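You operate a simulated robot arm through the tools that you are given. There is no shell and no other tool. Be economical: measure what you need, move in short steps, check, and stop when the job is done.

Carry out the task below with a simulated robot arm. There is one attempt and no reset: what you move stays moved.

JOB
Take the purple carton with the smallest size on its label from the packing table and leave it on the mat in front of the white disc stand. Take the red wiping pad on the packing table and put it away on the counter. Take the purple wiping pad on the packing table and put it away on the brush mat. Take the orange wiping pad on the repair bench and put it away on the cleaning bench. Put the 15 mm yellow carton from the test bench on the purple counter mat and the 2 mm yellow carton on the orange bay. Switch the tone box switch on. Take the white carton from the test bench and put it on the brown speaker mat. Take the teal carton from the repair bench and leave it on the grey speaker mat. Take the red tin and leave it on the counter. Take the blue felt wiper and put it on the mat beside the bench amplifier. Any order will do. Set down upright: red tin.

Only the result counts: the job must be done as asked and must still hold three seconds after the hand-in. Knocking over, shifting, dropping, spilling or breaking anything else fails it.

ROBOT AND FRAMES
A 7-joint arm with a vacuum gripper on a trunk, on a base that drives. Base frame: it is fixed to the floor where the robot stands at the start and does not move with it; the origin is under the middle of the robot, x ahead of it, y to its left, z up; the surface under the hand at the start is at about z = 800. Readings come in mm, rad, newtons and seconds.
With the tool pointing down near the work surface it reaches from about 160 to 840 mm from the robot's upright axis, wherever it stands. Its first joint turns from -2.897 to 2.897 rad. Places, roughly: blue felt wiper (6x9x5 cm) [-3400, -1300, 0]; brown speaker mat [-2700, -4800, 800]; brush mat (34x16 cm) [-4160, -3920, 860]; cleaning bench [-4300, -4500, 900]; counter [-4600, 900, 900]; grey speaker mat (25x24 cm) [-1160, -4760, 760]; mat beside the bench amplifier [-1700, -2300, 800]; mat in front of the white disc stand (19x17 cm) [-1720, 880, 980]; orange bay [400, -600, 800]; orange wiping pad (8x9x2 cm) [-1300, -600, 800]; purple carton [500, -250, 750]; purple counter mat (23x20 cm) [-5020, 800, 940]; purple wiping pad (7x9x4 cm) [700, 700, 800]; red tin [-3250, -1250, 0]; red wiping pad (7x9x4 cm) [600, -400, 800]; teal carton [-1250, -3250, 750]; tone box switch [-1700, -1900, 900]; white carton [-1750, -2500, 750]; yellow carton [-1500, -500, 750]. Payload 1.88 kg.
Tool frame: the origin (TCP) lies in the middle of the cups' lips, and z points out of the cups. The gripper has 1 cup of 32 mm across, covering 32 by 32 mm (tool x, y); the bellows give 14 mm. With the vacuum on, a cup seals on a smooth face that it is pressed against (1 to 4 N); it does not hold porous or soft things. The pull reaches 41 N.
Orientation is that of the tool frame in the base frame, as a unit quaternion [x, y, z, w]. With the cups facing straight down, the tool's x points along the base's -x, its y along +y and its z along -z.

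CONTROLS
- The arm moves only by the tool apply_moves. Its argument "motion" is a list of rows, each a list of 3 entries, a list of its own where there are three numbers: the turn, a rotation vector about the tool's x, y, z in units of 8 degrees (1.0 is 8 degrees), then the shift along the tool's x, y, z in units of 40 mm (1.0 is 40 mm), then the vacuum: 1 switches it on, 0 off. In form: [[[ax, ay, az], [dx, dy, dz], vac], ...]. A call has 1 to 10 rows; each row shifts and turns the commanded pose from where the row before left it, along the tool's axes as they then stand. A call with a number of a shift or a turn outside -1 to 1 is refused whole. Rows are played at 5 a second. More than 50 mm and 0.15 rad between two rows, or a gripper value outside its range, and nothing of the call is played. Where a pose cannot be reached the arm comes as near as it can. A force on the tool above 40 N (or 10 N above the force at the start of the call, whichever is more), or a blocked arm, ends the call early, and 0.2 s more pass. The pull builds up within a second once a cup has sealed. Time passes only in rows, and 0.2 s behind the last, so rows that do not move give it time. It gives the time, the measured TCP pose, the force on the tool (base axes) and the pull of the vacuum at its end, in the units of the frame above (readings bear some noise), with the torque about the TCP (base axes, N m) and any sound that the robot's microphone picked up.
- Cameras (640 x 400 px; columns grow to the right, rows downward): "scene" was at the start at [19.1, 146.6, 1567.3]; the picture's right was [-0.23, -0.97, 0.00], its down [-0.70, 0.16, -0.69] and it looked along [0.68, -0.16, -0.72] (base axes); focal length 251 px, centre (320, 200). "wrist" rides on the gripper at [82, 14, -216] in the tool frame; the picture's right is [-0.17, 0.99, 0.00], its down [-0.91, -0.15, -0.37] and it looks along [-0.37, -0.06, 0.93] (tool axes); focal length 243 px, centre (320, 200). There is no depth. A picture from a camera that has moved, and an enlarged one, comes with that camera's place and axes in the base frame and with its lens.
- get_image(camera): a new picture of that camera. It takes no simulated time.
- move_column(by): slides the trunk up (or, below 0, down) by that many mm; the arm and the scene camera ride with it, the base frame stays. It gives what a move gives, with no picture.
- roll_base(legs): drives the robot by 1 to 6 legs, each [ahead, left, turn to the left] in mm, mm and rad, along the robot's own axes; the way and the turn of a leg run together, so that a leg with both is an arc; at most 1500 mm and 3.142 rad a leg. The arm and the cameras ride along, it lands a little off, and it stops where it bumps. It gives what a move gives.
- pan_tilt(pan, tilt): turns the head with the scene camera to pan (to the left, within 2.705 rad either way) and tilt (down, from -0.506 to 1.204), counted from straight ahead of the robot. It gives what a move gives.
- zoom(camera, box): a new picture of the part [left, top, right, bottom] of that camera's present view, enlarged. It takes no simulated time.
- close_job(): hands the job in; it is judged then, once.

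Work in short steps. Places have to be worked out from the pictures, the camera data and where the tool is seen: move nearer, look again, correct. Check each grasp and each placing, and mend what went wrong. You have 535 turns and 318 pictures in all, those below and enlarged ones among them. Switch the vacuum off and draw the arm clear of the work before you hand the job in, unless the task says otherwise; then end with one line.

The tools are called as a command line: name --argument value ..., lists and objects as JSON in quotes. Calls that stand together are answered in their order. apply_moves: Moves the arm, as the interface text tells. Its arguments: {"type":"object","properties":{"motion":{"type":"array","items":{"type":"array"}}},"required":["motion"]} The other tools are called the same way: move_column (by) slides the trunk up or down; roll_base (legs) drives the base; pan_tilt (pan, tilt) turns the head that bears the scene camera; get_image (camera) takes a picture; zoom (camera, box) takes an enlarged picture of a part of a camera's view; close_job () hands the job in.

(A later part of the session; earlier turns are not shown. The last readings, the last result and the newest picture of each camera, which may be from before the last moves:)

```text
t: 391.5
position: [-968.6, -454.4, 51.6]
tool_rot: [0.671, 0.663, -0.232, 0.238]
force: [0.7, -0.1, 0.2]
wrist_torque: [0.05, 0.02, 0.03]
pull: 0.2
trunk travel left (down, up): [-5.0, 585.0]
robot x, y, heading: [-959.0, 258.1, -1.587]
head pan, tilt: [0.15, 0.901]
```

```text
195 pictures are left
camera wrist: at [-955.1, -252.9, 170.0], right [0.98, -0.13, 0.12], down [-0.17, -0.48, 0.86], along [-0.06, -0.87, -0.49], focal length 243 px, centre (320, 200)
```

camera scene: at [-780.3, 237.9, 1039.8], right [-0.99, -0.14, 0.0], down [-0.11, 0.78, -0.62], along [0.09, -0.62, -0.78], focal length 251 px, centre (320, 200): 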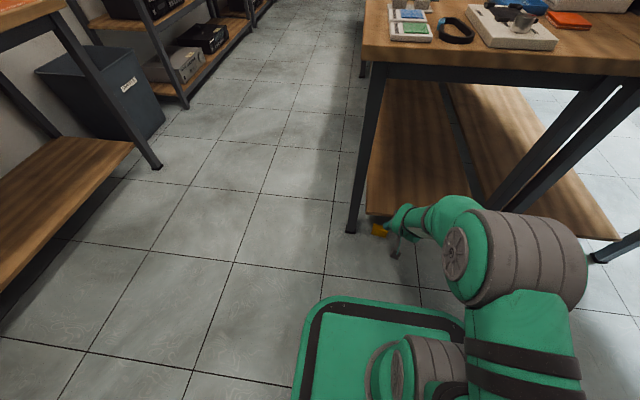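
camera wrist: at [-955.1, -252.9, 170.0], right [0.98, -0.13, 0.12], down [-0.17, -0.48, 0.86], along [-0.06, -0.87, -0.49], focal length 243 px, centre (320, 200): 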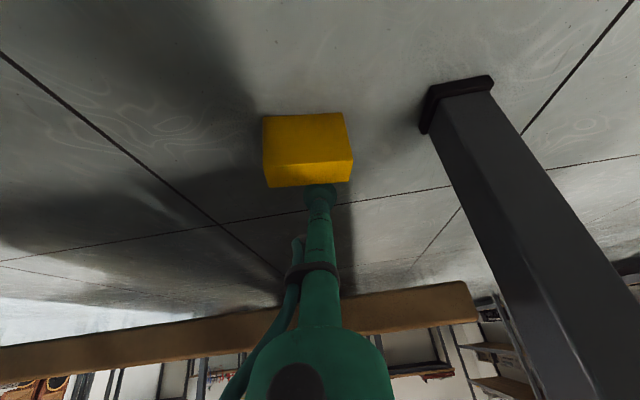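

The tip is behind it, force-free. I pull north 40 mm gently.

apply_moves --motion '[[[0, 0, 0], [0.19, 0, -0.16], 0], [[0, 0, 0], [0.19, 0, -0.16], 0], [[0, 0, 0], [0.19, 0, -0.16], 0], [[0, 0, 0], [0.19, 0, -0.16], 0]]'

get_image --camera "wrist"

```text
t: 392.5
position: [-968.0, -412.9, 53.9]
tool_rot: [0.67, 0.664, -0.232, 0.239]
force: [-0.5, 0.1, -0.6]
wrist_torque: [0.0, -0.01, 0.02]
pull: 0.1
trunk travel left (down, up): [-5.0, 585.0]
robot x, y, heading: [-956.9, 250.0, -1.58]
head pan, tilt: [0.15, 0.901]
```

```text
194 pictures are left
camera wrist: at [-954.6, -213.3, 170.7], right [0.98, -0.13, 0.12], down [-0.17, -0.48, 0.86], along [-0.06, -0.87, -0.49], focal length 243 px, centre (320, 200)
```

wrist: 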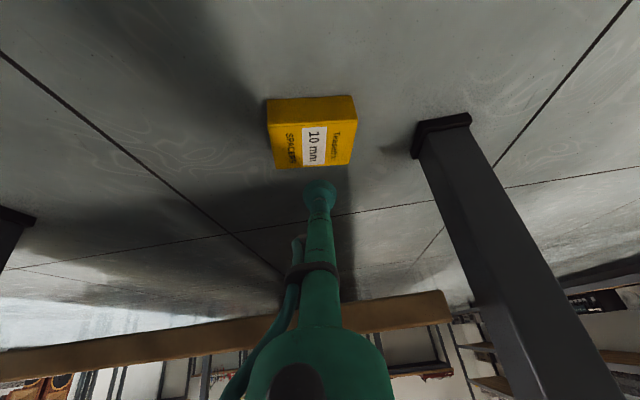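

Tipped over with the label up (text turned by 90°, which I'll correct on placing). I back the tip off up-north and bring the tool vertical.

apply_moves --motion '[[[0, 0, 0], [-0.1, 0, -0.9], 0], [[0, 0, 0], [-0.1, 0, -0.9], 0], [[0, 0, 0], [-0.1, 0, -0.9], 0], [[0, 0, 0], [-0.1, 0, -0.9], 0], [[0, 1, 0], [0, 0, 0], 0], [[0, 1, 0], [0, 0, 0], 0], [[0, 1, 0], [0, 0, 0], 0], [[0, 1, 0], [0, 0, 0], 0], [[0, 0.9, 0], [0, 0, 0], 0]]'

get_image --camera "wrist"

```text
t: 394.5
position: [-990.4, -343.5, 180.3]
tool_rot: [0.709, 0.697, -0.095, 0.056]
force: [0.7, -0.3, -0.1]
wrist_torque: [0.01, 0.01, -0.01]
pull: 0.1
out of reach, approached as far as the arm can: row 7, 8, 9
trunk travel left (down, up): [-5.0, 585.0]
robot x, y, heading: [-954.1, 253.5, -1.586]
head pan, tilt: [0.15, 0.901]
```

```text
193 pictures are left
camera wrist: at [-962.8, -217.1, 372.8], right [0.98, -0.19, -0.02], down [-0.14, -0.81, 0.57], along [-0.12, -0.55, -0.82], focal length 243 px, centre (320, 200)
```

wrist: 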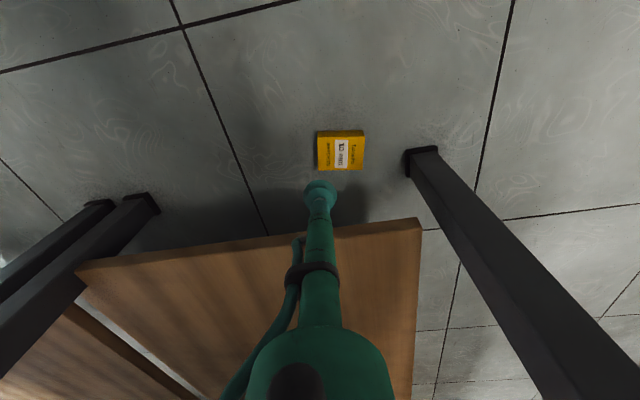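

The untilting ran short of reach; I rise 120 mm and try again to square the tool.

apply_moves --motion '[[[0, 0, 0], [0, 0, -1], 0], [[0, 0, 0], [0, 0, -1], 0], [[0, 0, 0], [0, 0, -1], 0], [[0, 0, 0], [0, 0, -1], 0]]'

```text
t: 395.5
position: [-981.9, -310.8, 334.6]
tool_rot: [0.709, 0.697, -0.093, 0.055]
force: [0.4, 1.0, -0.7]
wrist_torque: [-0.01, -0.03, -0.01]
pull: 0.0
trunk travel left (down, up): [-5.0, 585.0]
robot x, y, heading: [-958.2, 252.6, -1.584]
head pan, tilt: [0.15, 0.901]
```

apply_moves --motion '[[[-0.19, 0.75, -0.02], [0, 0, 0], 0], [[-0.19, 0.75, -0.02], [0, 0, 0], 0], [[0, 0, 0], [0, 0, 0], 0]]'

get_image --camera "wrist"

```text
t: 396.3
position: [-981.7, -311.5, 335.3]
tool_rot: [0.711, 0.703, 0.0, 0.002]
force: [-0.6, -0.4, 0.0]
wrist_torque: [0.01, -0.03, 0.0]
pull: 0.0
trunk travel left (down, up): [-5.0, 585.0]
robot x, y, heading: [-959.1, 250.8, -1.585]
head pan, tilt: [0.15, 0.901]
```

```text
192 pictures are left
camera wrist: at [-966.1, -227.0, 551.2], right [0.98, -0.18, 0.0], down [-0.16, -0.91, 0.38], along [-0.07, -0.37, -0.93], focal length 243 px, centre (320, 200)
```

wrist: 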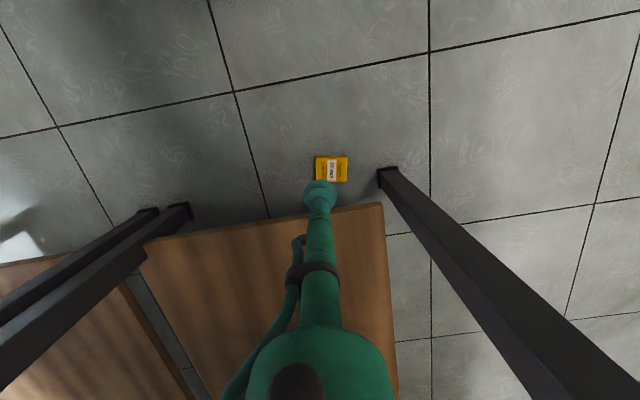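

Square again. Carton top ≈ (-967, -368, 30). I move over it and descend to z≈80.

apply_moves --motion '[[[0, 0, 0], [-0.7, 0.2, 0], 0], [[0, 0, 0], [-0.7, 0.2, 0], 0], [[0, 0, 0], [0, 0, 1], 0], [[0, 0, 0], [0, 0, 1], 0], [[0, 0, 0], [0, 0, 1], 0], [[0, 0, 0], [0, 0, 1], 0], [[0, 0, 0], [0, 0, 1], 0], [[0, 0, 0], [0, 0, 1], 0]]'

get_image --camera "wrist"

```text
t: 398.1
position: [-966.5, -368.2, 95.0]
tool_rot: [0.711, 0.703, -0.001, 0.002]
force: [0.0, 0.4, 0.0]
wrist_torque: [0.03, 0.02, 0.0]
pull: 0.0
trunk travel left (down, up): [-5.0, 585.0]
robot x, y, heading: [-955.2, 253.8, -1.585]
head pan, tilt: [0.15, 0.901]
```

```text
191 pictures are left
camera wrist: at [-951.0, -284.0, 311.4], right [0.98, -0.18, 0.0], down [-0.16, -0.91, 0.38], along [-0.07, -0.37, -0.93], focal length 243 px, centre (320, 200)
```

wrist: 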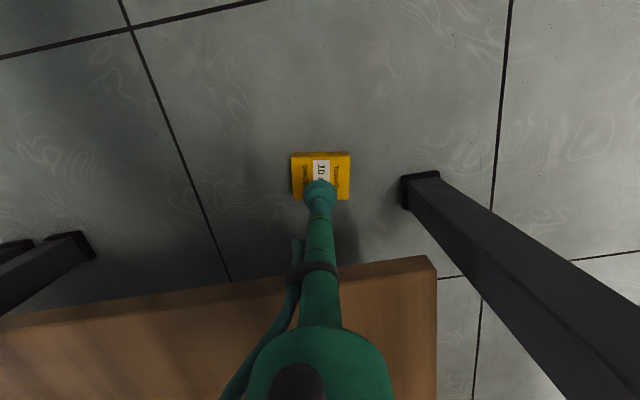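

apply_moves --motion '[[[0, 0, 0], [0, 0, 1], 1], [[0, 0, 0], [0, 0, 0.2], 1], [[0, 0, 0], [0, 0, 0.15], 1]]'

```text
t: 398.9
position: [-965.6, -367.2, 41.3]
tool_rot: [0.71, 0.704, -0.001, 0.002]
force: [-0.3, 0.1, -0.1]
wrist_torque: [0.01, -0.02, 0.0]
pull: 0.0
trunk travel left (down, up): [-5.0, 585.0]
robot x, y, heading: [-957.9, 250.5, -1.584]
head pan, tilt: [0.15, 0.901]
```

apply_moves --motion '[[[0, 0, 0], [0, 0, 0.15], 1], [[0, 0, 0], [0, 0, 0.12], 1]]'

```text
t: 399.5
position: [-966.9, -366.8, 31.0]
tool_rot: [0.71, 0.704, -0.002, 0.001]
force: [0.4, 0.8, 0.5]
wrist_torque: [0.04, 0.0, -0.01]
pull: 40.7
trunk travel left (down, up): [-5.0, 585.0]
robot x, y, heading: [-955.3, 251.8, -1.58]
head pan, tilt: [0.15, 0.901]
```

Sealed. I lift, back away from the bench edge and raise the trunk.

apply_moves --motion '[[[0, 0, 0], [0, 0, -0.3], 1], [[0, 0, 0], [0, 0, -1], 1], [[0, 0, 0], [0, 0, -1], 1], [[0, 0, 0], [0, 0, -1], 1], [[0, 0, 0], [0, 0, -1], 1], [[0, 0, 0], [1, 0, 0], 1], [[0, 0, 0], [1, 0, 0], 1], [[0, 0, 0], [1, 0, 0], 1], [[0, 0, 0], [0, 0, -1], 1], [[0, 0, 0], [0, 0, -1], 1]]'

move_column --by 400

move_column --by 120

apply_moves --motion '[[[0, 0, 0], [0, 0, -1], 1], [[0, 0, 0], [0, 0, -1], 1], [[0, 0, 0], [0, 0, -1], 1], [[0, 0, 0], [0, 0, -1], 1], [[0, 0, 0], [0, 0, -1], 1]]'

get_image --camera "wrist"

```text
t: 401.7
position: [-965.1, -246.8, 282.9]
tool_rot: [0.711, 0.703, -0.001, 0.001]
force: [-0.8, -0.6, -1.2]
wrist_torque: [0.04, 0.0, 0.05]
pull: 40.4
trunk travel left (down, up): [-5.0, 585.0]
robot x, y, heading: [-956.0, 254.4, -1.586]
head pan, tilt: [0.15, 0.901]
```

```text
t: 405.5
position: [-964.5, -247.0, 683.1]
tool_rot: [0.711, 0.703, -0.002, 0.001]
force: [0.3, -0.2, -1.9]
wrist_torque: [0.01, 0.02, -0.01]
pull: 40.0
trunk travel left (down, up): [-405.0, 185.0]
robot x, y, heading: [-954.6, 255.1, -1.585]
head pan, tilt: [0.15, 0.901]
```

```text
t: 407.0
position: [-964.7, -247.0, 801.4]
tool_rot: [0.711, 0.703, -0.001, 0.001]
force: [-0.9, 0.1, -0.9]
wrist_torque: [0.0, 0.02, 0.0]
pull: 40.8
trunk travel left (down, up): [-525.0, 65.0]
robot x, y, heading: [-955.8, 251.2, -1.579]
head pan, tilt: [0.15, 0.901]
```

```text
t: 408.2
position: [-964.2, -244.7, 1002.7]
tool_rot: [0.711, 0.703, 0.0, 0.002]
force: [-0.6, -0.1, -0.1]
wrist_torque: [0.02, -0.01, 0.02]
pull: 41.5
trunk travel left (down, up): [-525.0, 65.0]
robot x, y, heading: [-952.0, 253.0, -1.584]
head pan, tilt: [0.15, 0.901]
```

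```text
190 pictures are left
camera wrist: at [-949.3, -162.4, 1219.0], right [0.98, -0.18, 0.0], down [-0.16, -0.91, 0.38], along [-0.07, -0.37, -0.93], focal length 243 px, centre (320, 200)
```

wrist: 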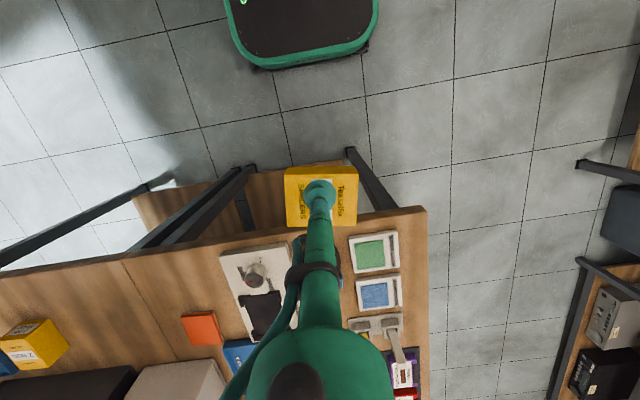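

Held squarely. The carton needs about −85° yaw to restore its original pose at (-1489, -458). I strafe to x≈-1495, go ahead 100, and rotate the tool.

roll_base --legs '[[0, -540, 0], [90, 0, 0]]'

apply_moves --motion '[[[0, 0, 1], [0, 0, 0], 1], [[0, 0, 1], [0, 0, 0], 1], [[0, 0, 1], [0, 0, 0], 1], [[0, 0, 1], [0, 0, 0], 1], [[0, 0, 1], [0, 0, 0], 1], [[0, 0, 1], [0, 0, 0], 1], [[0, 0, 1], [0, 0, 0], 1], [[0, 0, 1], [0, 0, 0], 1]]'

```text
t: 412.1
position: [-1508.6, -330.2, 1002.5]
tool_rot: [0.712, 0.702, -0.002, 0.002]
force: [0.1, -0.6, -1.4]
wrist_torque: [0.02, -0.04, -0.04]
pull: 40.7
trunk travel left (down, up): [-525.0, 65.0]
robot x, y, heading: [-1496.9, 171.3, -1.584]
head pan, tilt: [0.15, 0.901]
```

```text
t: 413.9
position: [-1508.7, -328.6, 1001.8]
tool_rot: [0.976, 0.219, 0.0, 0.001]
force: [0.2, -0.1, -1.2]
wrist_torque: [0.01, 0.0, -0.04]
pull: 40.9
trunk travel left (down, up): [-525.0, 65.0]
robot x, y, heading: [-1495.6, 168.0, -1.581]
head pan, tilt: [0.15, 0.901]
```

apply_moves --motion '[[[0, 0, 0.88], [0, 0, 0], 1], [[0, 0, 0.88], [0, 0, 0], 1], [[0, 0, 0.88], [0, 0, 0], 1]]'

get_image --camera "wrist"

```text
t: 414.7
position: [-1507.1, -329.9, 1002.4]
tool_rot: [0.999, 0.036, 0.0, 0.002]
force: [-0.4, -0.4, -0.5]
wrist_torque: [0.0, 0.0, -0.03]
pull: 40.6
trunk travel left (down, up): [-525.0, 65.0]
robot x, y, heading: [-1494.6, 169.5, -1.582]
head pan, tilt: [0.15, 0.901]
```

```text
189 pictures are left
camera wrist: at [-1424.0, -336.0, 1219.1], right [-0.09, -1.0, 0.0], down [-0.92, 0.09, 0.37], along [-0.37, 0.03, -0.93], focal length 243 px, centre (320, 200)
```

wrist: 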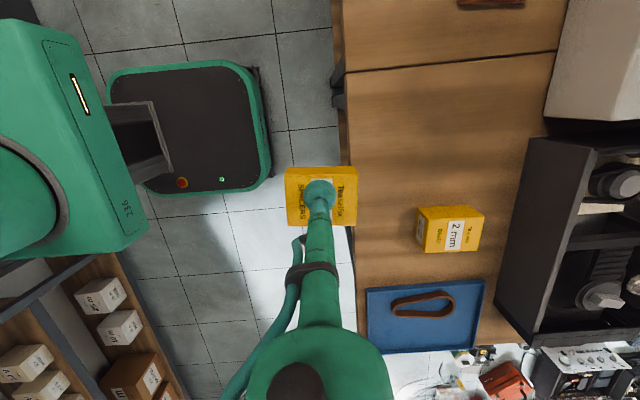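

Orientation now matches the 2 mm carton's text. I move over (-1489, -458) and lower to z≈900.

apply_moves --motion '[[[0, 0, 0], [0.055, 0.805, 0], 1], [[0, 0, 0], [0.055, 0.805, 0], 1], [[0, 0, 0], [0.055, 0.805, 0], 1], [[0, 0, 0], [0.055, 0.805, 0], 1], [[0, 0, 0], [0, 0, 1], 1], [[0, 0, 0], [0, 0, 1], 1], [[0, 0, 0], [0, 0, 0.6], 1]]'

get_image --camera "wrist"

```text
t: 416.3
position: [-1490.0, -458.7, 898.5]
tool_rot: [0.999, 0.036, 0.0, 0.001]
force: [-0.3, 0.0, -0.1]
wrist_torque: [0.0, -0.01, -0.01]
pull: 40.6
trunk travel left (down, up): [-525.0, 65.0]
robot x, y, heading: [-1499.4, 169.5, -1.582]
head pan, tilt: [0.15, 0.901]
```

```text
188 pictures are left
camera wrist: at [-1406.4, -464.7, 1115.0], right [-0.09, -1.0, 0.0], down [-0.92, 0.09, 0.37], along [-0.37, 0.03, -0.93], focal length 243 px, centre (320, 200)
```

wrist: 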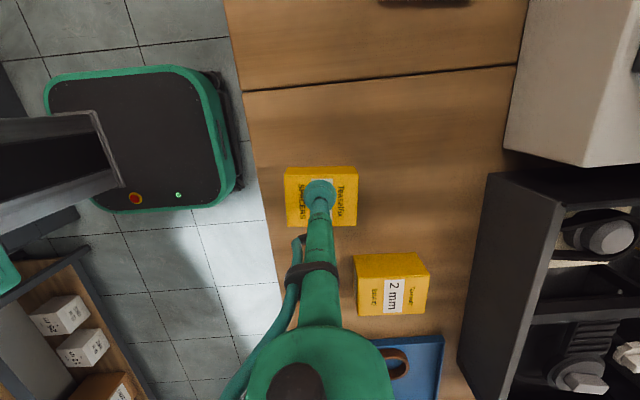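

apply_moves --motion '[[[0, 0, 0], [0, 0, 0.7], 1], [[0, 0, 0], [0, 0, 0.4], 1], [[0, 0, 0], [0, 0, 0.12], 1]]'

```text
t: 417.1
position: [-1490.0, -459.4, 850.4]
tool_rot: [0.999, 0.037, 0.0, 0.003]
force: [0.3, 0.2, 2.0]
wrist_torque: [0.06, 0.03, -0.02]
pull: 40.7
trunk travel left (down, up): [-525.0, 65.0]
robot x, y, heading: [-1496.6, 170.2, -1.583]
head pan, tilt: [0.15, 0.901]
```

Touching already. One small step, then release and rise.

apply_moves --motion '[[[0, 0, 0], [0, 0, 0.05], 1], [[0, 0, 0], [0, 0, 0], 0], [[0, 0, 0], [0, 0, 0], 0], [[0, 0, 0], [0, 0, 0], 0], [[0, 0, 0], [0, 0, 0], 0], [[0, 0, 0], [0, 0, -0.3], 0], [[0, 0, 0], [0, 0, -0.7], 0], [[0, 0, 0], [0, 0, -1], 0], [[0, 0, 0], [0, 0, -1], 0]]'

get_image --camera "wrist"

zoom --camera "scene" --box '[240, 60, 480, 260]'

```text
t: 419.1
position: [-1489.0, -456.7, 968.2]
tool_rot: [0.999, 0.036, 0.0, 0.001]
force: [-0.5, -0.6, 0.0]
wrist_torque: [0.0, -0.01, 0.0]
pull: 0.1
trunk travel left (down, up): [-525.0, 65.0]
robot x, y, heading: [-1501.4, 170.0, -1.583]
head pan, tilt: [0.15, 0.901]
```

```text
187 pictures are left
camera wrist: at [-1405.7, -463.9, 1184.6], right [-0.09, -1.0, 0.0], down [-0.92, 0.09, 0.37], along [-0.37, 0.03, -0.93], focal length 243 px, centre (320, 200)
```

wrist: 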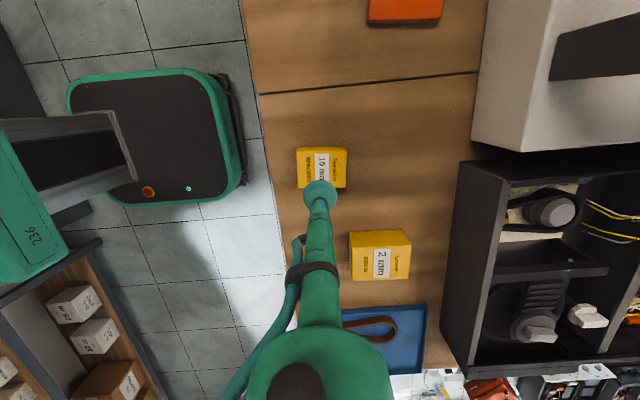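

```text
2.00 times, centred on (360, 160) of scene
camera zoom: at [-1322.7, 154.0, 1559.7], right [-0.99, -0.14, 0.0], down [-0.11, 0.78, -0.62], along [0.08, -0.62, -0.78], focal length 502 px, centre (240, 280)
```

zoom: 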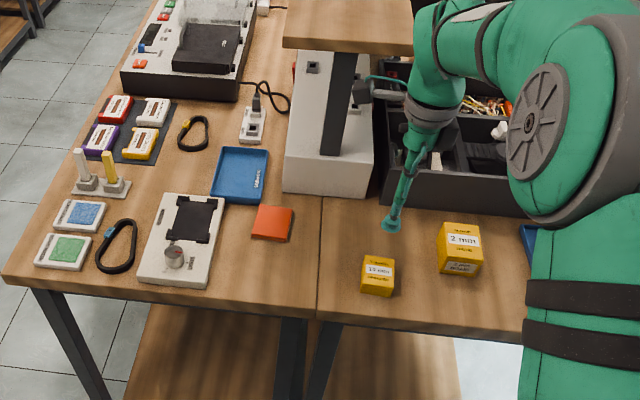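

The 10 mm carton is back, upright, at its place. Now I turn the tool back to normal and go for the 2 mm carton.

apply_moves --motion '[[[0, 0, -1], [0, 0, 0], 0], [[0, 0, -1], [0, 0, 0], 0], [[0, 0, -1], [0, 0, 0], 0], [[0, 0, -1], [0, 0, 0], 0], [[0, 0, -1], [0, 0, 0], 0], [[0, 0, -1], [0, 0, 0], 0], [[0, 0, -1], [0, 0, 0], 0], [[0, 0, -1], [0, 0, 0], 0], [[0, 0, -1], [0, 0, 0], 0], [[0, 0, -1], [0, 0, 0], 0]]'

apply_moves --motion '[[[0, 0, -0.64], [0, 0, 0], 0], [[0, 0, 0], [-0.5, -1, 0], 0], [[0, 0, 0], [-0.5, -1, 0], 0], [[0, 0, 0], [-0.5, -1, 0], 0], [[0, 0, 0], [-0.5, -1, 0], 0]]'

get_image --camera "wrist"

```text
t: 421.3
position: [-1489.9, -458.1, 968.0]
tool_rot: [0.741, 0.671, -0.001, 0.0]
force: [-0.1, -0.8, 0.1]
wrist_torque: [0.01, -0.03, 0.02]
pull: 0.1
trunk travel left (down, up): [-525.0, 65.0]
robot x, y, heading: [-1495.5, 168.6, -1.581]
head pan, tilt: [0.15, 0.901]
```

```text
t: 422.5
position: [-1651.0, -535.2, 968.7]
tool_rot: [0.711, 0.703, -0.001, 0.002]
force: [1.2, -0.1, 0.3]
wrist_torque: [0.0, 0.01, -0.02]
pull: 0.1
trunk travel left (down, up): [-525.0, 65.0]
robot x, y, heading: [-1496.9, 171.1, -1.589]
head pan, tilt: [0.15, 0.901]
```

```text
185 pictures are left
camera wrist: at [-1636.0, -453.1, 1184.3], right [0.98, -0.18, 0.0], down [-0.16, -0.91, 0.38], along [-0.07, -0.37, -0.93], focal length 243 px, centre (320, 200)
```

wrist: 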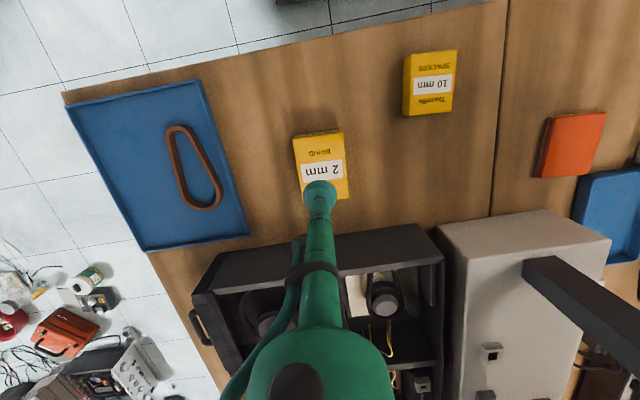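

Over the 2 mm carton's centre. I descend and creep on with vacuum.

apply_moves --motion '[[[0, 0, 0], [0, 0, 1], 0], [[0, 0, 0], [0, 0, 0.7], 1], [[0, 0, 0], [0, 0, 0.2], 1], [[0, 0, 0], [0, 0, 0.15], 1]]'

```text
t: 423.5
position: [-1649.6, -535.1, 886.4]
tool_rot: [0.712, 0.702, -0.002, 0.0]
force: [0.4, -0.5, 0.5]
wrist_torque: [0.03, -0.01, -0.01]
pull: 0.0
trunk travel left (down, up): [-525.0, 65.0]
robot x, y, heading: [-1497.1, 168.4, -1.585]
head pan, tilt: [0.15, 0.901]
```

apply_moves --motion '[[[0, 0, 0], [0, 0, 0.15], 1], [[0, 0, 0], [0, 0, 0.15], 1]]'

```text
t: 424.1
position: [-1650.3, -535.4, 873.2]
tool_rot: [0.711, 0.704, -0.001, 0.0]
force: [-0.4, 0.4, -0.6]
wrist_torque: [0.0, 0.01, -0.02]
pull: 40.7
trunk travel left (down, up): [-525.0, 65.0]
robot x, y, heading: [-1497.8, 170.7, -1.583]
head pan, tilt: [0.15, 0.901]
```

Sealed. I lift, draw in, and drive to the packing table.

apply_moves --motion '[[[0, 0, 0], [0, 0, -0.3], 1], [[0, 0, 0], [0, 0, -0.7], 1], [[0, 0, 0], [0, 0, -1], 1], [[0, 0, 0], [0, 0, -1], 1], [[0, 0, 0], [0, 0, -1], 1], [[0, 0, 0], [0, 0, -1], 1], [[0, 0, 0], [0, 0, -1], 1], [[0, 0, 0], [1, 0.3, 0], 1], [[0, 0, 0], [1, 0.3, 0], 1], [[0, 0, 0], [1, 0.3, 0], 1]]'

apply_moves --motion '[[[0, 0, 0], [1, 0.4, 0], 1], [[0, 0, 0], [1, 0.4, 0], 1], [[0, 0, 0], [1, 0.4, 0], 1], [[0, 0, 0], [1, 0.4, 0], 1], [[0, 0, 0], [1, 0.4, 0], 1]]'

roll_base --legs '[[0, 0, 1.584], [1490, 0, 0], [0, -610, 0]]'

get_image --camera "wrist"

```text
t: 426.3
position: [-1613.6, -413.5, 1113.2]
tool_rot: [0.711, 0.703, -0.001, 0.001]
force: [-0.3, 0.9, -0.9]
wrist_torque: [0.06, 0.04, 0.01]
pull: 40.6
trunk travel left (down, up): [-525.0, 65.0]
robot x, y, heading: [-1502.8, 170.8, -1.581]
head pan, tilt: [0.15, 0.901]
```

```text
t: 427.5
position: [-1530.6, -216.0, 1114.5]
tool_rot: [0.712, 0.703, -0.002, 0.001]
force: [-0.1, 0.3, -0.7]
wrist_torque: [0.01, -0.02, -0.04]
pull: 40.2
trunk travel left (down, up): [-525.0, 65.0]
robot x, y, heading: [-1494.8, 169.3, -1.584]
head pan, tilt: [0.15, 0.901]
```

```text
t: 441.7
position: [371.4, -448.0, 1114.3]
tool_rot: [-0.006, 1.0, 0.0, 0.002]
force: [0.6, 0.9, 0.0]
wrist_torque: [0.0, -0.01, 0.01]
pull: 40.7
trunk travel left (down, up): [-525.0, 65.0]
robot x, y, heading: [-18.2, -424.2, 0.009]
head pan, tilt: [0.15, 0.901]
```

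```text
184 pictures are left
camera wrist: at [288.8, -434.3, 1329.6], right [0.16, 0.99, 0.0], down [0.91, -0.14, 0.38], along [0.37, -0.06, -0.93], focal length 243 px, centre (320, 200)
```

wrist: 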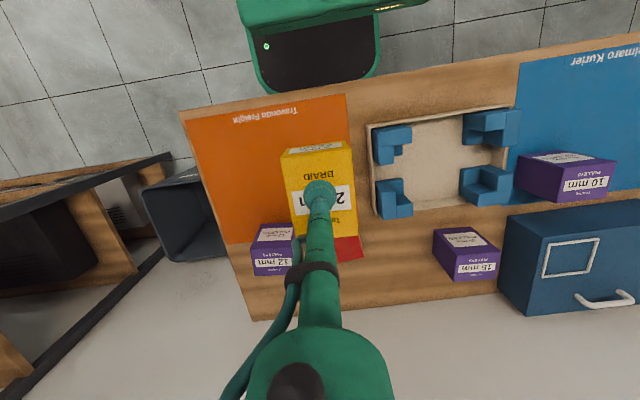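

Bay centre ≈ (414, -565). I shift there and lower to z≈900.

apply_moves --motion '[[[0, 0, 0], [-0.36, -0.96, 0], 1], [[0, 0, 0], [-0.36, -0.96, 0], 1], [[0, 0, 0], [-0.36, -0.96, 0], 1], [[0, 0, 0], [0, 0, 1], 1], [[0, 0, 0], [0, 0, 1], 1], [[0, 0, 0], [0, 0, 1], 1], [[0, 0, 0], [0, 0, 1], 1], [[0, 0, 0], [0, 0, 1], 1], [[0, 0, 0], [0, 0, 0.4], 1]]'

get_image --camera "wrist"

```text
t: 443.7
position: [415.2, -563.0, 897.4]
tool_rot: [-0.005, 1.0, 0.001, 0.0]
force: [0.4, 1.6, -1.5]
wrist_torque: [0.01, 0.0, -0.02]
pull: 40.5
trunk travel left (down, up): [-525.0, 65.0]
robot x, y, heading: [-15.1, -426.2, 0.005]
head pan, tilt: [0.15, 0.901]
```

```text
183 pictures are left
camera wrist: at [333.5, -549.2, 1112.9], right [0.16, 0.99, 0.0], down [0.91, -0.14, 0.38], along [0.37, -0.06, -0.93], focal length 243 px, centre (320, 200)
```

wrist: 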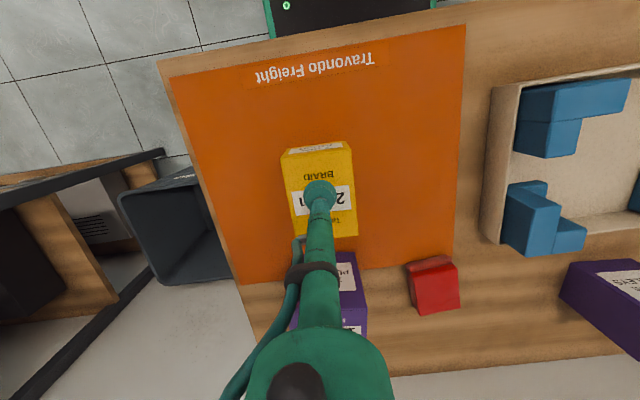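

Good spot. I lower step by step.

apply_moves --motion '[[[0, 0, 0], [0.2, 0, 0.5], 1], [[0, 0, 0], [0, 0, 0.4], 1], [[0, 0, 0], [0, 0, 0.2], 1]]'

```text
t: 444.5
position: [407.7, -562.9, 853.5]
tool_rot: [-0.005, 1.0, 0.001, 0.001]
force: [0.1, -0.2, -0.1]
wrist_torque: [-0.01, 0.0, 0.0]
pull: 40.6
trunk travel left (down, up): [-525.0, 65.0]
robot x, y, heading: [-15.2, -425.3, 0.006]
head pan, tilt: [0.15, 0.901]
```

apply_moves --motion '[[[0, 0, 0], [0, 0, 0.15], 1], [[0, 0, 0], [0, 0, 0.15], 1]]'

```text
t: 445.1
position: [408.8, -562.7, 845.1]
tool_rot: [-0.006, 1.0, -0.001, 0.004]
force: [-2.8, -0.4, 28.1]
wrist_torque: [0.04, 0.12, -0.12]
pull: 41.6
trunk travel left (down, up): [-525.0, 65.0]
robot x, y, heading: [-15.0, -425.7, 0.008]
head pan, tilt: [0.15, 0.901]
```

Contact. I ease off, release and rise.

apply_moves --motion '[[[0, 0, 0], [0, 0, -0.12], 1], [[0, 0, 0], [0, 0, 0], 0], [[0, 0, 0], [0, 0, 0], 0], [[0, 0, 0], [0, 0, 0], 0], [[0, 0, 0], [0, 0, 0], 0], [[0, 0, 0], [0, 0, -0.3], 0], [[0, 0, 0], [0, 0, -0.7], 0], [[0, 0, 0], [0, 0, -1], 0], [[0, 0, 0], [0, 0, -1], 0], [[0, 0, 0], [0, 0, -1], 0]]'

get_image --camera "wrist"

```text
t: 447.3
position: [408.3, -563.7, 1005.8]
tool_rot: [-0.005, 1.0, 0.0, 0.002]
force: [-0.1, -0.1, -1.2]
wrist_torque: [-0.03, 0.03, -0.03]
pull: 0.2
trunk travel left (down, up): [-525.0, 65.0]
robot x, y, heading: [-17.3, -421.6, 0.006]
head pan, tilt: [0.15, 0.901]
```

```text
182 pictures are left
camera wrist: at [325.6, -549.8, 1222.2], right [0.16, 0.99, 0.0], down [0.91, -0.14, 0.38], along [0.37, -0.06, -0.93], focal length 243 px, centre (320, 200)
```

wrist: 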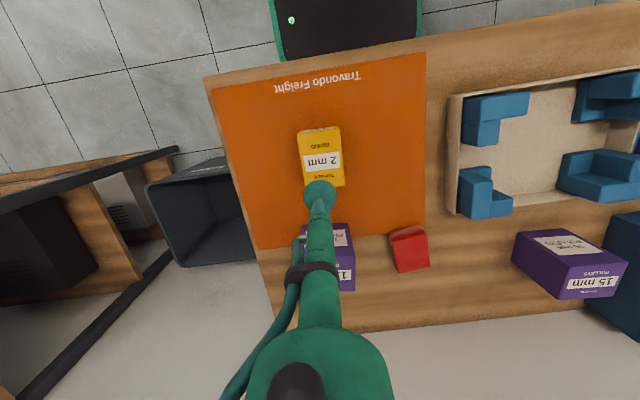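

Placed. The red pad is at about (619, -416); I move above it.

apply_moves --motion '[[[0, 0, 0], [-0.88, 0.617, 0], 0], [[0, 0, 0], [-0.88, 0.617, 0], 0], [[0, 0, 0], [-0.88, 0.617, 0], 0], [[0, 0, 0], [-0.88, 0.617, 0], 0], [[0, 0, 0], [-0.88, 0.617, 0], 0], [[0, 0, 0], [-0.88, 0.617, 0], 0]]'

get_image --camera "wrist"

zoom --camera "wrist" --box '[260, 90, 380, 190]'

```text
t: 448.7
position: [616.8, -411.6, 1008.4]
tool_rot: [-0.006, 1.0, -0.001, 0.001]
force: [0.9, -0.2, 0.1]
wrist_torque: [0.04, -0.03, -0.01]
pull: 0.1
trunk travel left (down, up): [-525.0, 65.0]
robot x, y, heading: [-14.7, -423.5, 0.006]
head pan, tilt: [0.15, 0.901]
```

```text
181 pictures are left
camera wrist: at [535.4, -398.4, 1223.4], right [0.16, 0.99, 0.0], down [0.92, -0.14, 0.38], along [0.37, -0.06, -0.93], focal length 243 px, centre (320, 200)
```

wrist: 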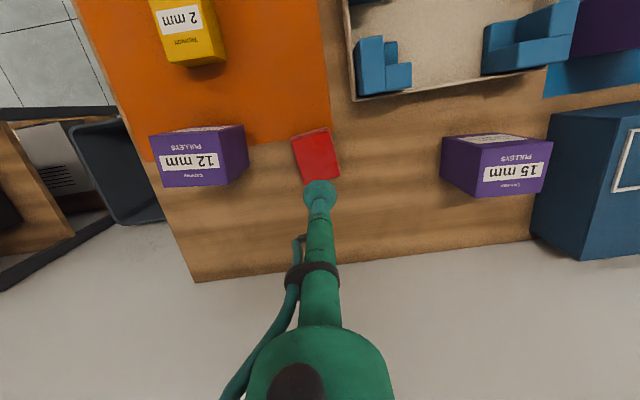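

```text
4.00 times, centred on (320, 140) of wrist
camera zoom: at [535.4, -398.4, 1223.4], right [0.16, 0.99, 0.0], down [0.92, -0.14, 0.38], along [0.37, -0.06, -0.93], focal length 970 px, centre (320, 440)
```

zoom: 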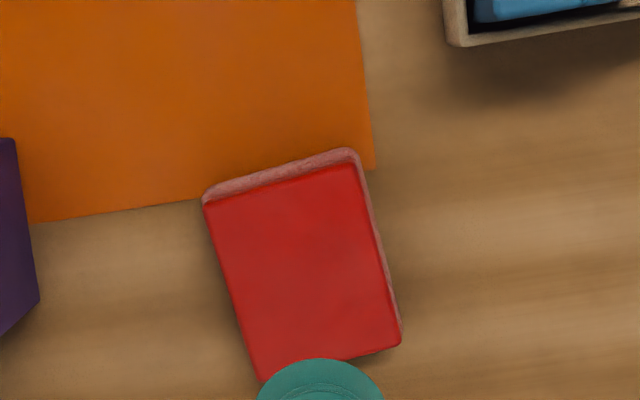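

The red backing looks smooth; top centre (620, -419). I shift and lower to z≈865.

apply_moves --motion '[[[0, 0, 0], [-0.1, -0.18, 1], 0], [[0, 0, 0], [0, 0, 1], 0], [[0, 0, 0], [0, 0, 1], 0], [[0, 0, 0], [0, 0, 0.6], 1], [[0, 0, 0], [0, 0, 0.2], 1]]'

```text
t: 449.9
position: [621.8, -418.8, 856.4]
tool_rot: [-0.005, 1.0, 0.0, 0.002]
force: [0.3, -0.5, 0.3]
wrist_torque: [0.01, 0.0, -0.04]
pull: 0.1
trunk travel left (down, up): [-525.0, 65.0]
robot x, y, heading: [-15.0, -425.6, 0.008]
head pan, tilt: [0.15, 0.901]
```

apply_moves --motion '[[[0, 0, 0], [0, 0, 0.25], 1], [[0, 0, 0], [0, 0, 0.15], 1], [[0, 0, 0], [0, 0, 0.1], 1]]'

```text
t: 450.7
position: [622.3, -419.7, 834.2]
tool_rot: [-0.005, 1.0, -0.001, 0.002]
force: [-0.2, 0.0, -0.1]
wrist_torque: [-0.02, 0.0, -0.01]
pull: 41.2
trunk travel left (down, up): [-525.0, 65.0]
robot x, y, heading: [-9.3, -425.6, 0.011]
head pan, tilt: [0.15, 0.901]
```

Sealed on the red pad. I lift, draw in and drive backwards to the counter.

apply_moves --motion '[[[0, 0, 0], [0, 0, -0.5], 1], [[0, 0, 0], [0, 0, -1], 1], [[0, 0, 0], [0, 0, -1], 1], [[0, 0, 0], [0, 0, -1], 1], [[0, 0, 0], [0, 0, -1], 1], [[0, 0, 0], [0, 0, -1], 1], [[0, 0, 0], [0, 0, -1], 1], [[0, 0, 0], [1, 0, 0], 1], [[0, 0, 0], [1, 0, 0], 1], [[0, 0, 0], [1, 0, 0], 1]]'

apply_moves --motion '[[[0, 0, 0], [1, 0, 0], 1], [[0, 0, 0], [1, 0, 0], 1], [[0, 0, 0], [1, 0, 0], 1]]'

get_image --camera "wrist"

```text
t: 452.9
position: [502.0, -422.0, 1094.8]
tool_rot: [-0.006, 1.0, 0.001, 0.002]
force: [0.5, 0.8, -0.5]
wrist_torque: [-0.01, 0.05, 0.01]
pull: 40.4
trunk travel left (down, up): [-525.0, 65.0]
robot x, y, heading: [-16.3, -425.8, 0.006]
head pan, tilt: [0.15, 0.901]
```

```text
t: 453.7
position: [381.4, -422.4, 1093.7]
tool_rot: [-0.005, 1.0, 0.001, 0.001]
force: [-0.4, -0.1, -0.4]
wrist_torque: [0.02, 0.02, 0.02]
pull: 40.7
trunk travel left (down, up): [-525.0, 65.0]
robot x, y, heading: [-16.4, -420.5, 0.005]
head pan, tilt: [0.15, 0.901]
```

```text
179 pictures are left
camera wrist: at [298.8, -408.6, 1309.9], right [0.16, 0.99, 0.0], down [0.91, -0.14, 0.38], along [0.37, -0.06, -0.93], focal length 243 px, centre (320, 200)
```

wrist: 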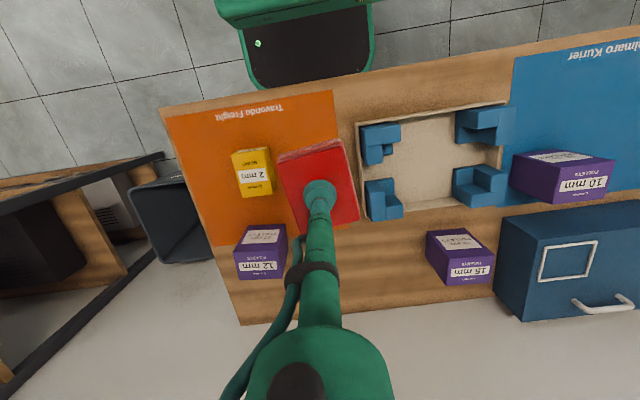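

roll_base --legs '[[0, 590, 0], [-1500, 0, 0], [-1500, 0, 0], [-1480, 0, 0], [0, 0, 1.566]]'

get_image --camera "wrist"

```text
t: 481.9
position: [-4516.5, 481.7, 1093.7]
tool_rot: [0.715, -0.699, -0.001, -0.001]
force: [0.1, -0.4, 0.3]
wrist_torque: [0.02, 0.04, 0.03]
pull: 40.9
trunk travel left (down, up): [-525.0, 65.0]
robot x, y, heading: [-4509.0, 84.4, 1.588]
head pan, tilt: [0.15, 0.901]
```

```text
178 pictures are left
camera wrist: at [-4527.5, 398.4, 1310.1], right [-0.99, 0.15, 0.0], down [0.14, 0.92, 0.38], along [0.05, 0.37, -0.93], focal length 243 px, centre (320, 200)
```

wrist: 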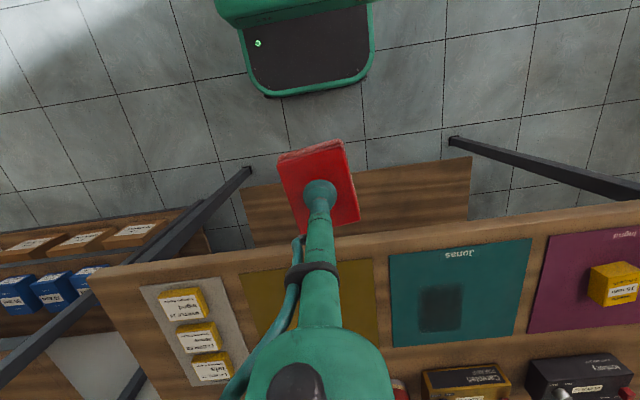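

I raise 40 mm, go ahead 240, and reach to (-4513, 1048) beside the tin, then rotate the pad 11° square.

apply_moves --motion '[[[0, 0, 0], [0, 0, -1], 1]]'

roll_base --legs '[[240, 0, 0]]'

apply_moves --motion '[[[0, 0, 0], [-0.906, -0.035, 0], 1], [[0, 0, 0], [-0.906, -0.035, 0], 1], [[0, 0, 0], [-0.906, -0.035, 0], 1], [[0, 0, 0], [-0.906, -0.035, 0], 1], [[0, 0, 0], [-0.906, -0.035, 0], 1], [[0, 0, 0], [-0.906, -0.035, 0], 1], [[0, 0, 0], [-0.906, -0.035, 0], 1], [[0, 0, 0], [-0.906, -0.035, 0], 1], [[0, 0, 0.7], [-0.906, -0.035, 0], 1], [[0, 0, 0.7], [0, 0, 0], 1]]'

get_image --camera "wrist"

```text
t: 482.3
position: [-4514.8, 480.7, 1133.8]
tool_rot: [0.714, -0.7, -0.001, 0.0]
force: [0.0, -0.6, -0.2]
wrist_torque: [-0.04, -0.01, -0.02]
pull: 41.0
trunk travel left (down, up): [-525.0, 65.0]
robot x, y, heading: [-4510.7, 81.6, 1.591]
head pan, tilt: [0.15, 0.901]
```

```text
t: 484.1
position: [-4519.9, 720.6, 1133.6]
tool_rot: [0.715, -0.699, -0.001, -0.002]
force: [-0.2, -0.2, -1.1]
wrist_torque: [0.02, -0.01, 0.01]
pull: 40.8
trunk travel left (down, up): [-525.0, 65.0]
robot x, y, heading: [-4513.2, 322.1, 1.587]
head pan, tilt: [0.15, 0.901]
```

```text
t: 486.2
position: [-4514.5, 1047.6, 1133.8]
tool_rot: [-0.642, 0.767, 0.002, 0.0]
force: [-0.5, 0.0, -0.7]
wrist_torque: [-0.08, 0.01, 0.01]
pull: 40.7
trunk travel left (down, up): [-525.0, 65.0]
robot x, y, heading: [-4516.2, 321.8, 1.59]
head pan, tilt: [0.15, 0.901]
```

```text
177 pictures are left
camera wrist: at [-4541.3, 969.0, 1350.3], right [-0.94, 0.34, 0.0], down [0.31, 0.87, 0.38], along [0.13, 0.36, -0.93], focal length 243 px, centre (320, 200)
```

wrist: 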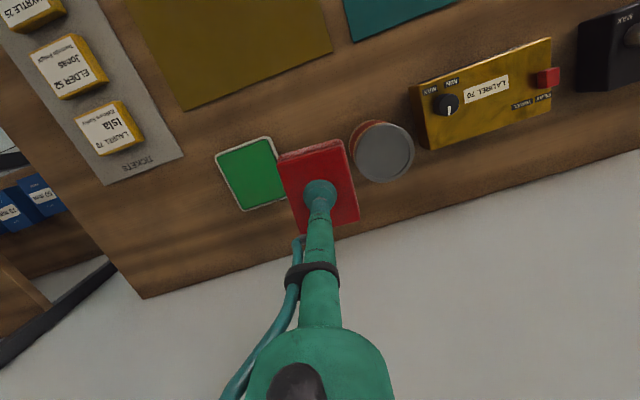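

Pad is squared with clear gaps to tile and tin. I lower to z≈1010, then creep.

apply_moves --motion '[[[0, 0, 0], [0, -0.1, 1], 1], [[0, 0, 0], [0, 0, 1], 1], [[0, 0, 0], [0, 0, 0.9], 1], [[0, 0, 0], [0, 0, 0.2], 1]]'

get_image --camera "wrist"

```text
t: 487.2
position: [-4511.1, 1045.8, 1008.5]
tool_rot: [-0.642, 0.766, 0.003, 0.001]
force: [0.1, 0.4, -0.2]
wrist_torque: [-0.02, -0.02, -0.03]
pull: 40.8
trunk travel left (down, up): [-525.0, 65.0]
robot x, y, heading: [-4512.5, 320.1, 1.59]
head pan, tilt: [0.15, 0.901]
```

```text
176 pictures are left
camera wrist: at [-4537.7, 967.8, 1225.8], right [-0.94, 0.34, 0.0], down [0.31, 0.87, 0.38], along [0.12, 0.36, -0.93], focal length 243 px, centre (320, 200)
```

wrist: 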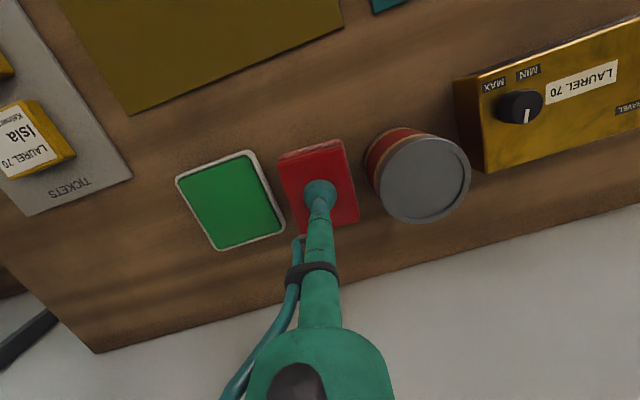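

apply_moves --motion '[[[0, 0, 0], [0, 0, 0.2], 1], [[0, 0, 0], [0, 0, 0.15], 1], [[0, 0, 0], [0, 0, 0.12], 1]]'

```text
t: 488.1
position: [-4510.3, 1046.3, 991.8]
tool_rot: [-0.642, 0.766, 0.002, 0.001]
force: [-0.1, 0.7, -0.8]
wrist_torque: [0.0, 0.03, 0.0]
pull: 40.0
trunk travel left (down, up): [-525.0, 65.0]
robot x, y, heading: [-4517.0, 322.8, 1.59]
head pan, tilt: [0.15, 0.901]
```

apply_moves --motion '[[[0, 0, 0], [0, 0, 0.12], 1], [[0, 0, 0], [0, 0, 0.12], 1]]'

```text
t: 488.6
position: [-4510.4, 1046.1, 982.2]
tool_rot: [-0.643, 0.766, 0.002, 0.0]
force: [-0.5, 0.6, -1.3]
wrist_torque: [-0.01, 0.0, 0.02]
pull: 40.8
trunk travel left (down, up): [-525.0, 65.0]
robot x, y, heading: [-4514.7, 319.6, 1.591]
head pan, tilt: [0.15, 0.901]
```

apply_moves --motion '[[[0, 0, 0], [0, 0, 0.1], 1], [[0, 0, 0], [0, 0, 0.1], 1]]'

```text
t: 489.2
position: [-4509.6, 1046.8, 975.0]
tool_rot: [-0.643, 0.766, 0.001, 0.0]
force: [0.9, 0.4, 0.0]
wrist_torque: [-0.02, 0.01, -0.03]
pull: 41.1
trunk travel left (down, up): [-525.0, 65.0]
robot x, y, heading: [-4512.9, 322.1, 1.592]
head pan, tilt: [0.15, 0.901]
```

apply_moves --motion '[[[0, 0, 0], [0, 0, 0.1], 1], [[0, 0, 0], [0, 0, 0.08], 1]]'

```text
t: 489.9
position: [-4511.2, 1046.7, 972.3]
tool_rot: [-0.643, 0.766, 0.004, 0.004]
force: [0.0, -4.4, 26.4]
wrist_torque: [-0.21, 0.0, -0.11]
pull: 40.6
trunk travel left (down, up): [-525.0, 65.0]
robot x, y, heading: [-4514.9, 325.3, 1.586]
head pan, tilt: [0.15, 0.901]
```

Contact. I ease off, release and rise.

apply_moves --motion '[[[0, 0, 0], [0, 0, -0.1], 1], [[0, 0, 0], [0, 0, 0], 0], [[0, 0, 0], [0, 0, 0], 0], [[0, 0, 0], [0, 0, 0], 0], [[0, 0, 0], [0, 0, 0], 0], [[0, 0, 0], [0, 0, -0.3], 0], [[0, 0, 0], [0, 0, -0.7], 0], [[0, 0, 0], [0, 0, -1], 0], [[0, 0, 0], [0, 0, -1], 0], [[0, 0, 0], [0, 0, -1], 0]]'

get_image --camera "wrist"

```text
t: 492.1
position: [-4509.7, 1045.7, 1130.3]
tool_rot: [-0.643, 0.766, 0.001, 0.001]
force: [-1.1, -1.0, 0.2]
wrist_torque: [-0.01, 0.03, 0.0]
pull: 0.0
trunk travel left (down, up): [-525.0, 65.0]
robot x, y, heading: [-4512.4, 328.6, 1.589]
head pan, tilt: [0.15, 0.901]
```

```text
175 pictures are left
camera wrist: at [-4537.7, 967.8, 1345.8], right [-0.94, 0.33, 0.0], down [0.31, 0.87, 0.38], along [0.12, 0.35, -0.93], focal length 243 px, centre (320, 200)
```

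wrist: 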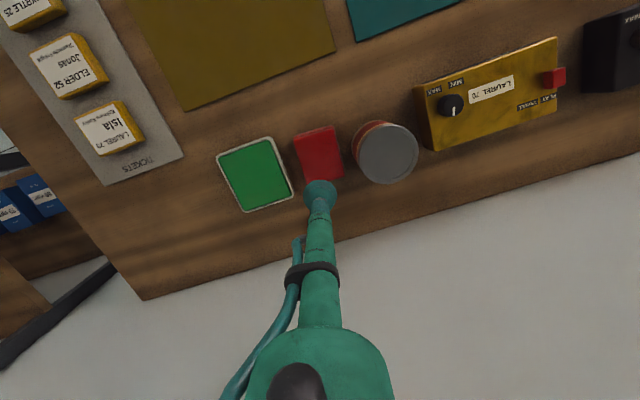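

Red pad done. I square the tool, draw in and return to the bench's north end for the orange pad.

apply_moves --motion '[[[0, 0, -0.7], [0, 0, 0], 0], [[0, 0, -0.7], [0, 0, 0], 0], [[0, 0, 0], [1, 0, 0], 0], [[0, 0, 0], [1, 0, 0], 0], [[0, 0, 0], [1, 0, 0], 0], [[0, 0, 0], [1, 0, 0], 0], [[0, 0, 0], [1, 0, 0], 0], [[0, 0, 0], [1, 0, 0], 0], [[0, 0, 0], [1, 0, 0], 0], [[0, 0, 0], [1, 0, 0], 0]]'

roll_base --legs '[[-240, 0, 0], [0, -1500, 0], [0, -1500, 0], [0, -240, 0], [0, 0, -3.141]]'

get_image --camera "wrist"

```text
t: 494.2
position: [-4504.0, 726.5, 1130.3]
tool_rot: [0.714, -0.7, -0.002, -0.002]
force: [0.7, 0.4, 0.3]
wrist_torque: [-0.01, -0.01, 0.0]
pull: 0.0
trunk travel left (down, up): [-525.0, 65.0]
robot x, y, heading: [-4512.5, 323.6, 1.588]
head pan, tilt: [0.15, 0.901]
```

```text
t: 518.8
position: [-1276.1, -267.5, 1130.0]
tool_rot: [0.701, 0.713, -0.001, 0.001]
force: [0.9, -0.3, -0.1]
wrist_torque: [0.01, -0.02, -0.04]
pull: 0.1
trunk travel left (down, up): [-525.0, 65.0]
robot x, y, heading: [-1261.2, 136.7, -1.554]
head pan, tilt: [0.15, 0.901]
```

```text
174 pictures are left
camera wrist: at [-1263.0, -184.3, 1345.8], right [0.99, -0.15, 0.0], down [-0.14, -0.92, 0.38], along [-0.06, -0.37, -0.93], focal length 243 px, centre (320, 200)
```

wrist: 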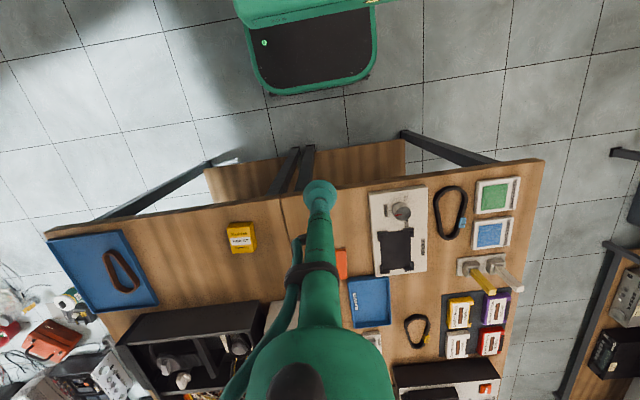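

Orange pad ≈ (-1291, -575). I reach above it.

apply_moves --motion '[[[0, 0, 0], [-0.96, -0.063, 0], 0], [[0, 0, 0], [-0.96, -0.063, 0], 0], [[0, 0, 0], [-0.96, -0.063, 0], 0], [[0, 0, 0], [-0.96, -0.063, 0], 0], [[0, 0, 0], [-0.96, -0.063, 0.4], 0], [[0, 0, 0], [-0.96, -0.063, 0.5], 0], [[0, 0, 0], [-0.96, -0.063, 0.6], 0], [[0, 0, 0], [-0.96, -0.063, 0.6], 0], [[0, 0, 0], [0, 0, 1], 0]]'

get_image --camera "wrist"

```text
t: 520.8
position: [-1291.6, -576.9, 1006.4]
tool_rot: [0.703, 0.712, -0.001, 0.001]
force: [0.4, 1.0, 0.1]
wrist_torque: [0.0, 0.01, -0.01]
pull: 0.1
trunk travel left (down, up): [-525.0, 65.0]
robot x, y, heading: [-1262.3, 132.7, -1.553]
head pan, tilt: [0.15, 0.901]
```

```text
173 pictures are left
camera wrist: at [-1279.0, -492.2, 1221.6], right [0.99, -0.15, 0.0], down [-0.14, -0.92, 0.38], along [-0.06, -0.37, -0.93], focal length 243 px, centre (320, 200)
```

wrist: 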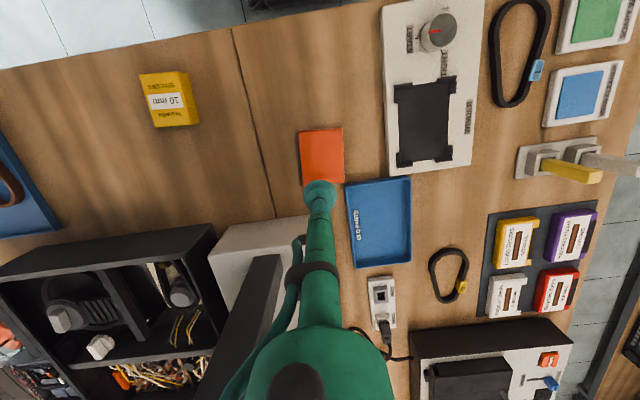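

apply_moves --motion '[[[0, 0, 0], [0.1, 0.05, 1], 0], [[0, 0, 0], [0, 0, 1], 0], [[0, 0, 0], [0, 0, 1], 0], [[0, 0, 0], [0, 0, 0.7], 1], [[0, 0, 0], [0, 0, 0.2], 1]]'

get_image --camera "wrist"

```text
t: 522.0
position: [-1290.1, -572.0, 849.9]
tool_rot: [0.701, 0.713, -0.001, 0.001]
force: [1.1, 0.3, 0.4]
wrist_torque: [0.04, 0.02, -0.02]
pull: 0.2
trunk travel left (down, up): [-525.0, 65.0]
robot x, y, heading: [-1265.2, 134.8, -1.556]
head pan, tilt: [0.15, 0.901]
```

```text
172 pictures are left
camera wrist: at [-1276.6, -488.6, 1066.5], right [0.99, -0.15, 0.0], down [-0.14, -0.92, 0.38], along [-0.06, -0.37, -0.93], focal length 243 px, centre (320, 200)
```

wrist: 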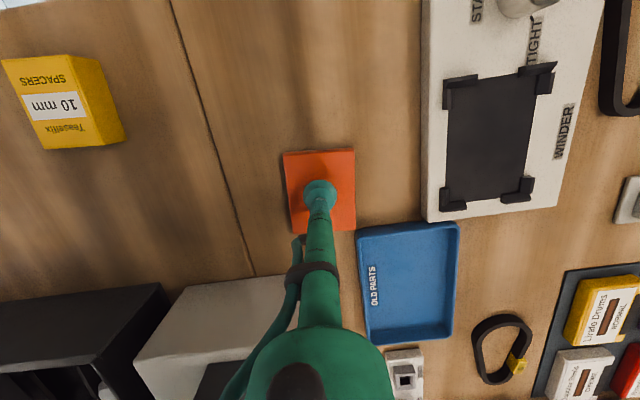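

apply_moves --motion '[[[0, 0, 0], [0, 0, 0.15], 1], [[0, 0, 0], [0, 0, 0.12], 1]]'

```text
t: 522.6
position: [-1290.3, -572.0, 839.7]
tool_rot: [0.701, 0.713, -0.002, 0.001]
force: [-0.3, -0.5, 0.3]
wrist_torque: [0.01, 0.02, 0.0]
pull: 0.0
trunk travel left (down, up): [-525.0, 65.0]
robot x, y, heading: [-1259.9, 135.5, -1.554]
head pan, tilt: [0.15, 0.901]
```

apply_moves --motion '[[[0, 0, 0], [0, 0, 0.12], 1], [[0, 0, 0], [0, 0, 0.1], 1]]'

```text
t: 523.2
position: [-1289.9, -571.9, 832.3]
tool_rot: [0.701, 0.713, -0.003, 0.001]
force: [1.2, 3.0, 7.6]
wrist_torque: [0.08, -0.01, 0.01]
pull: 40.4
trunk travel left (down, up): [-525.0, 65.0]
robot x, y, heading: [-1260.3, 134.2, -1.553]
head pan, tilt: [0.15, 0.901]
```

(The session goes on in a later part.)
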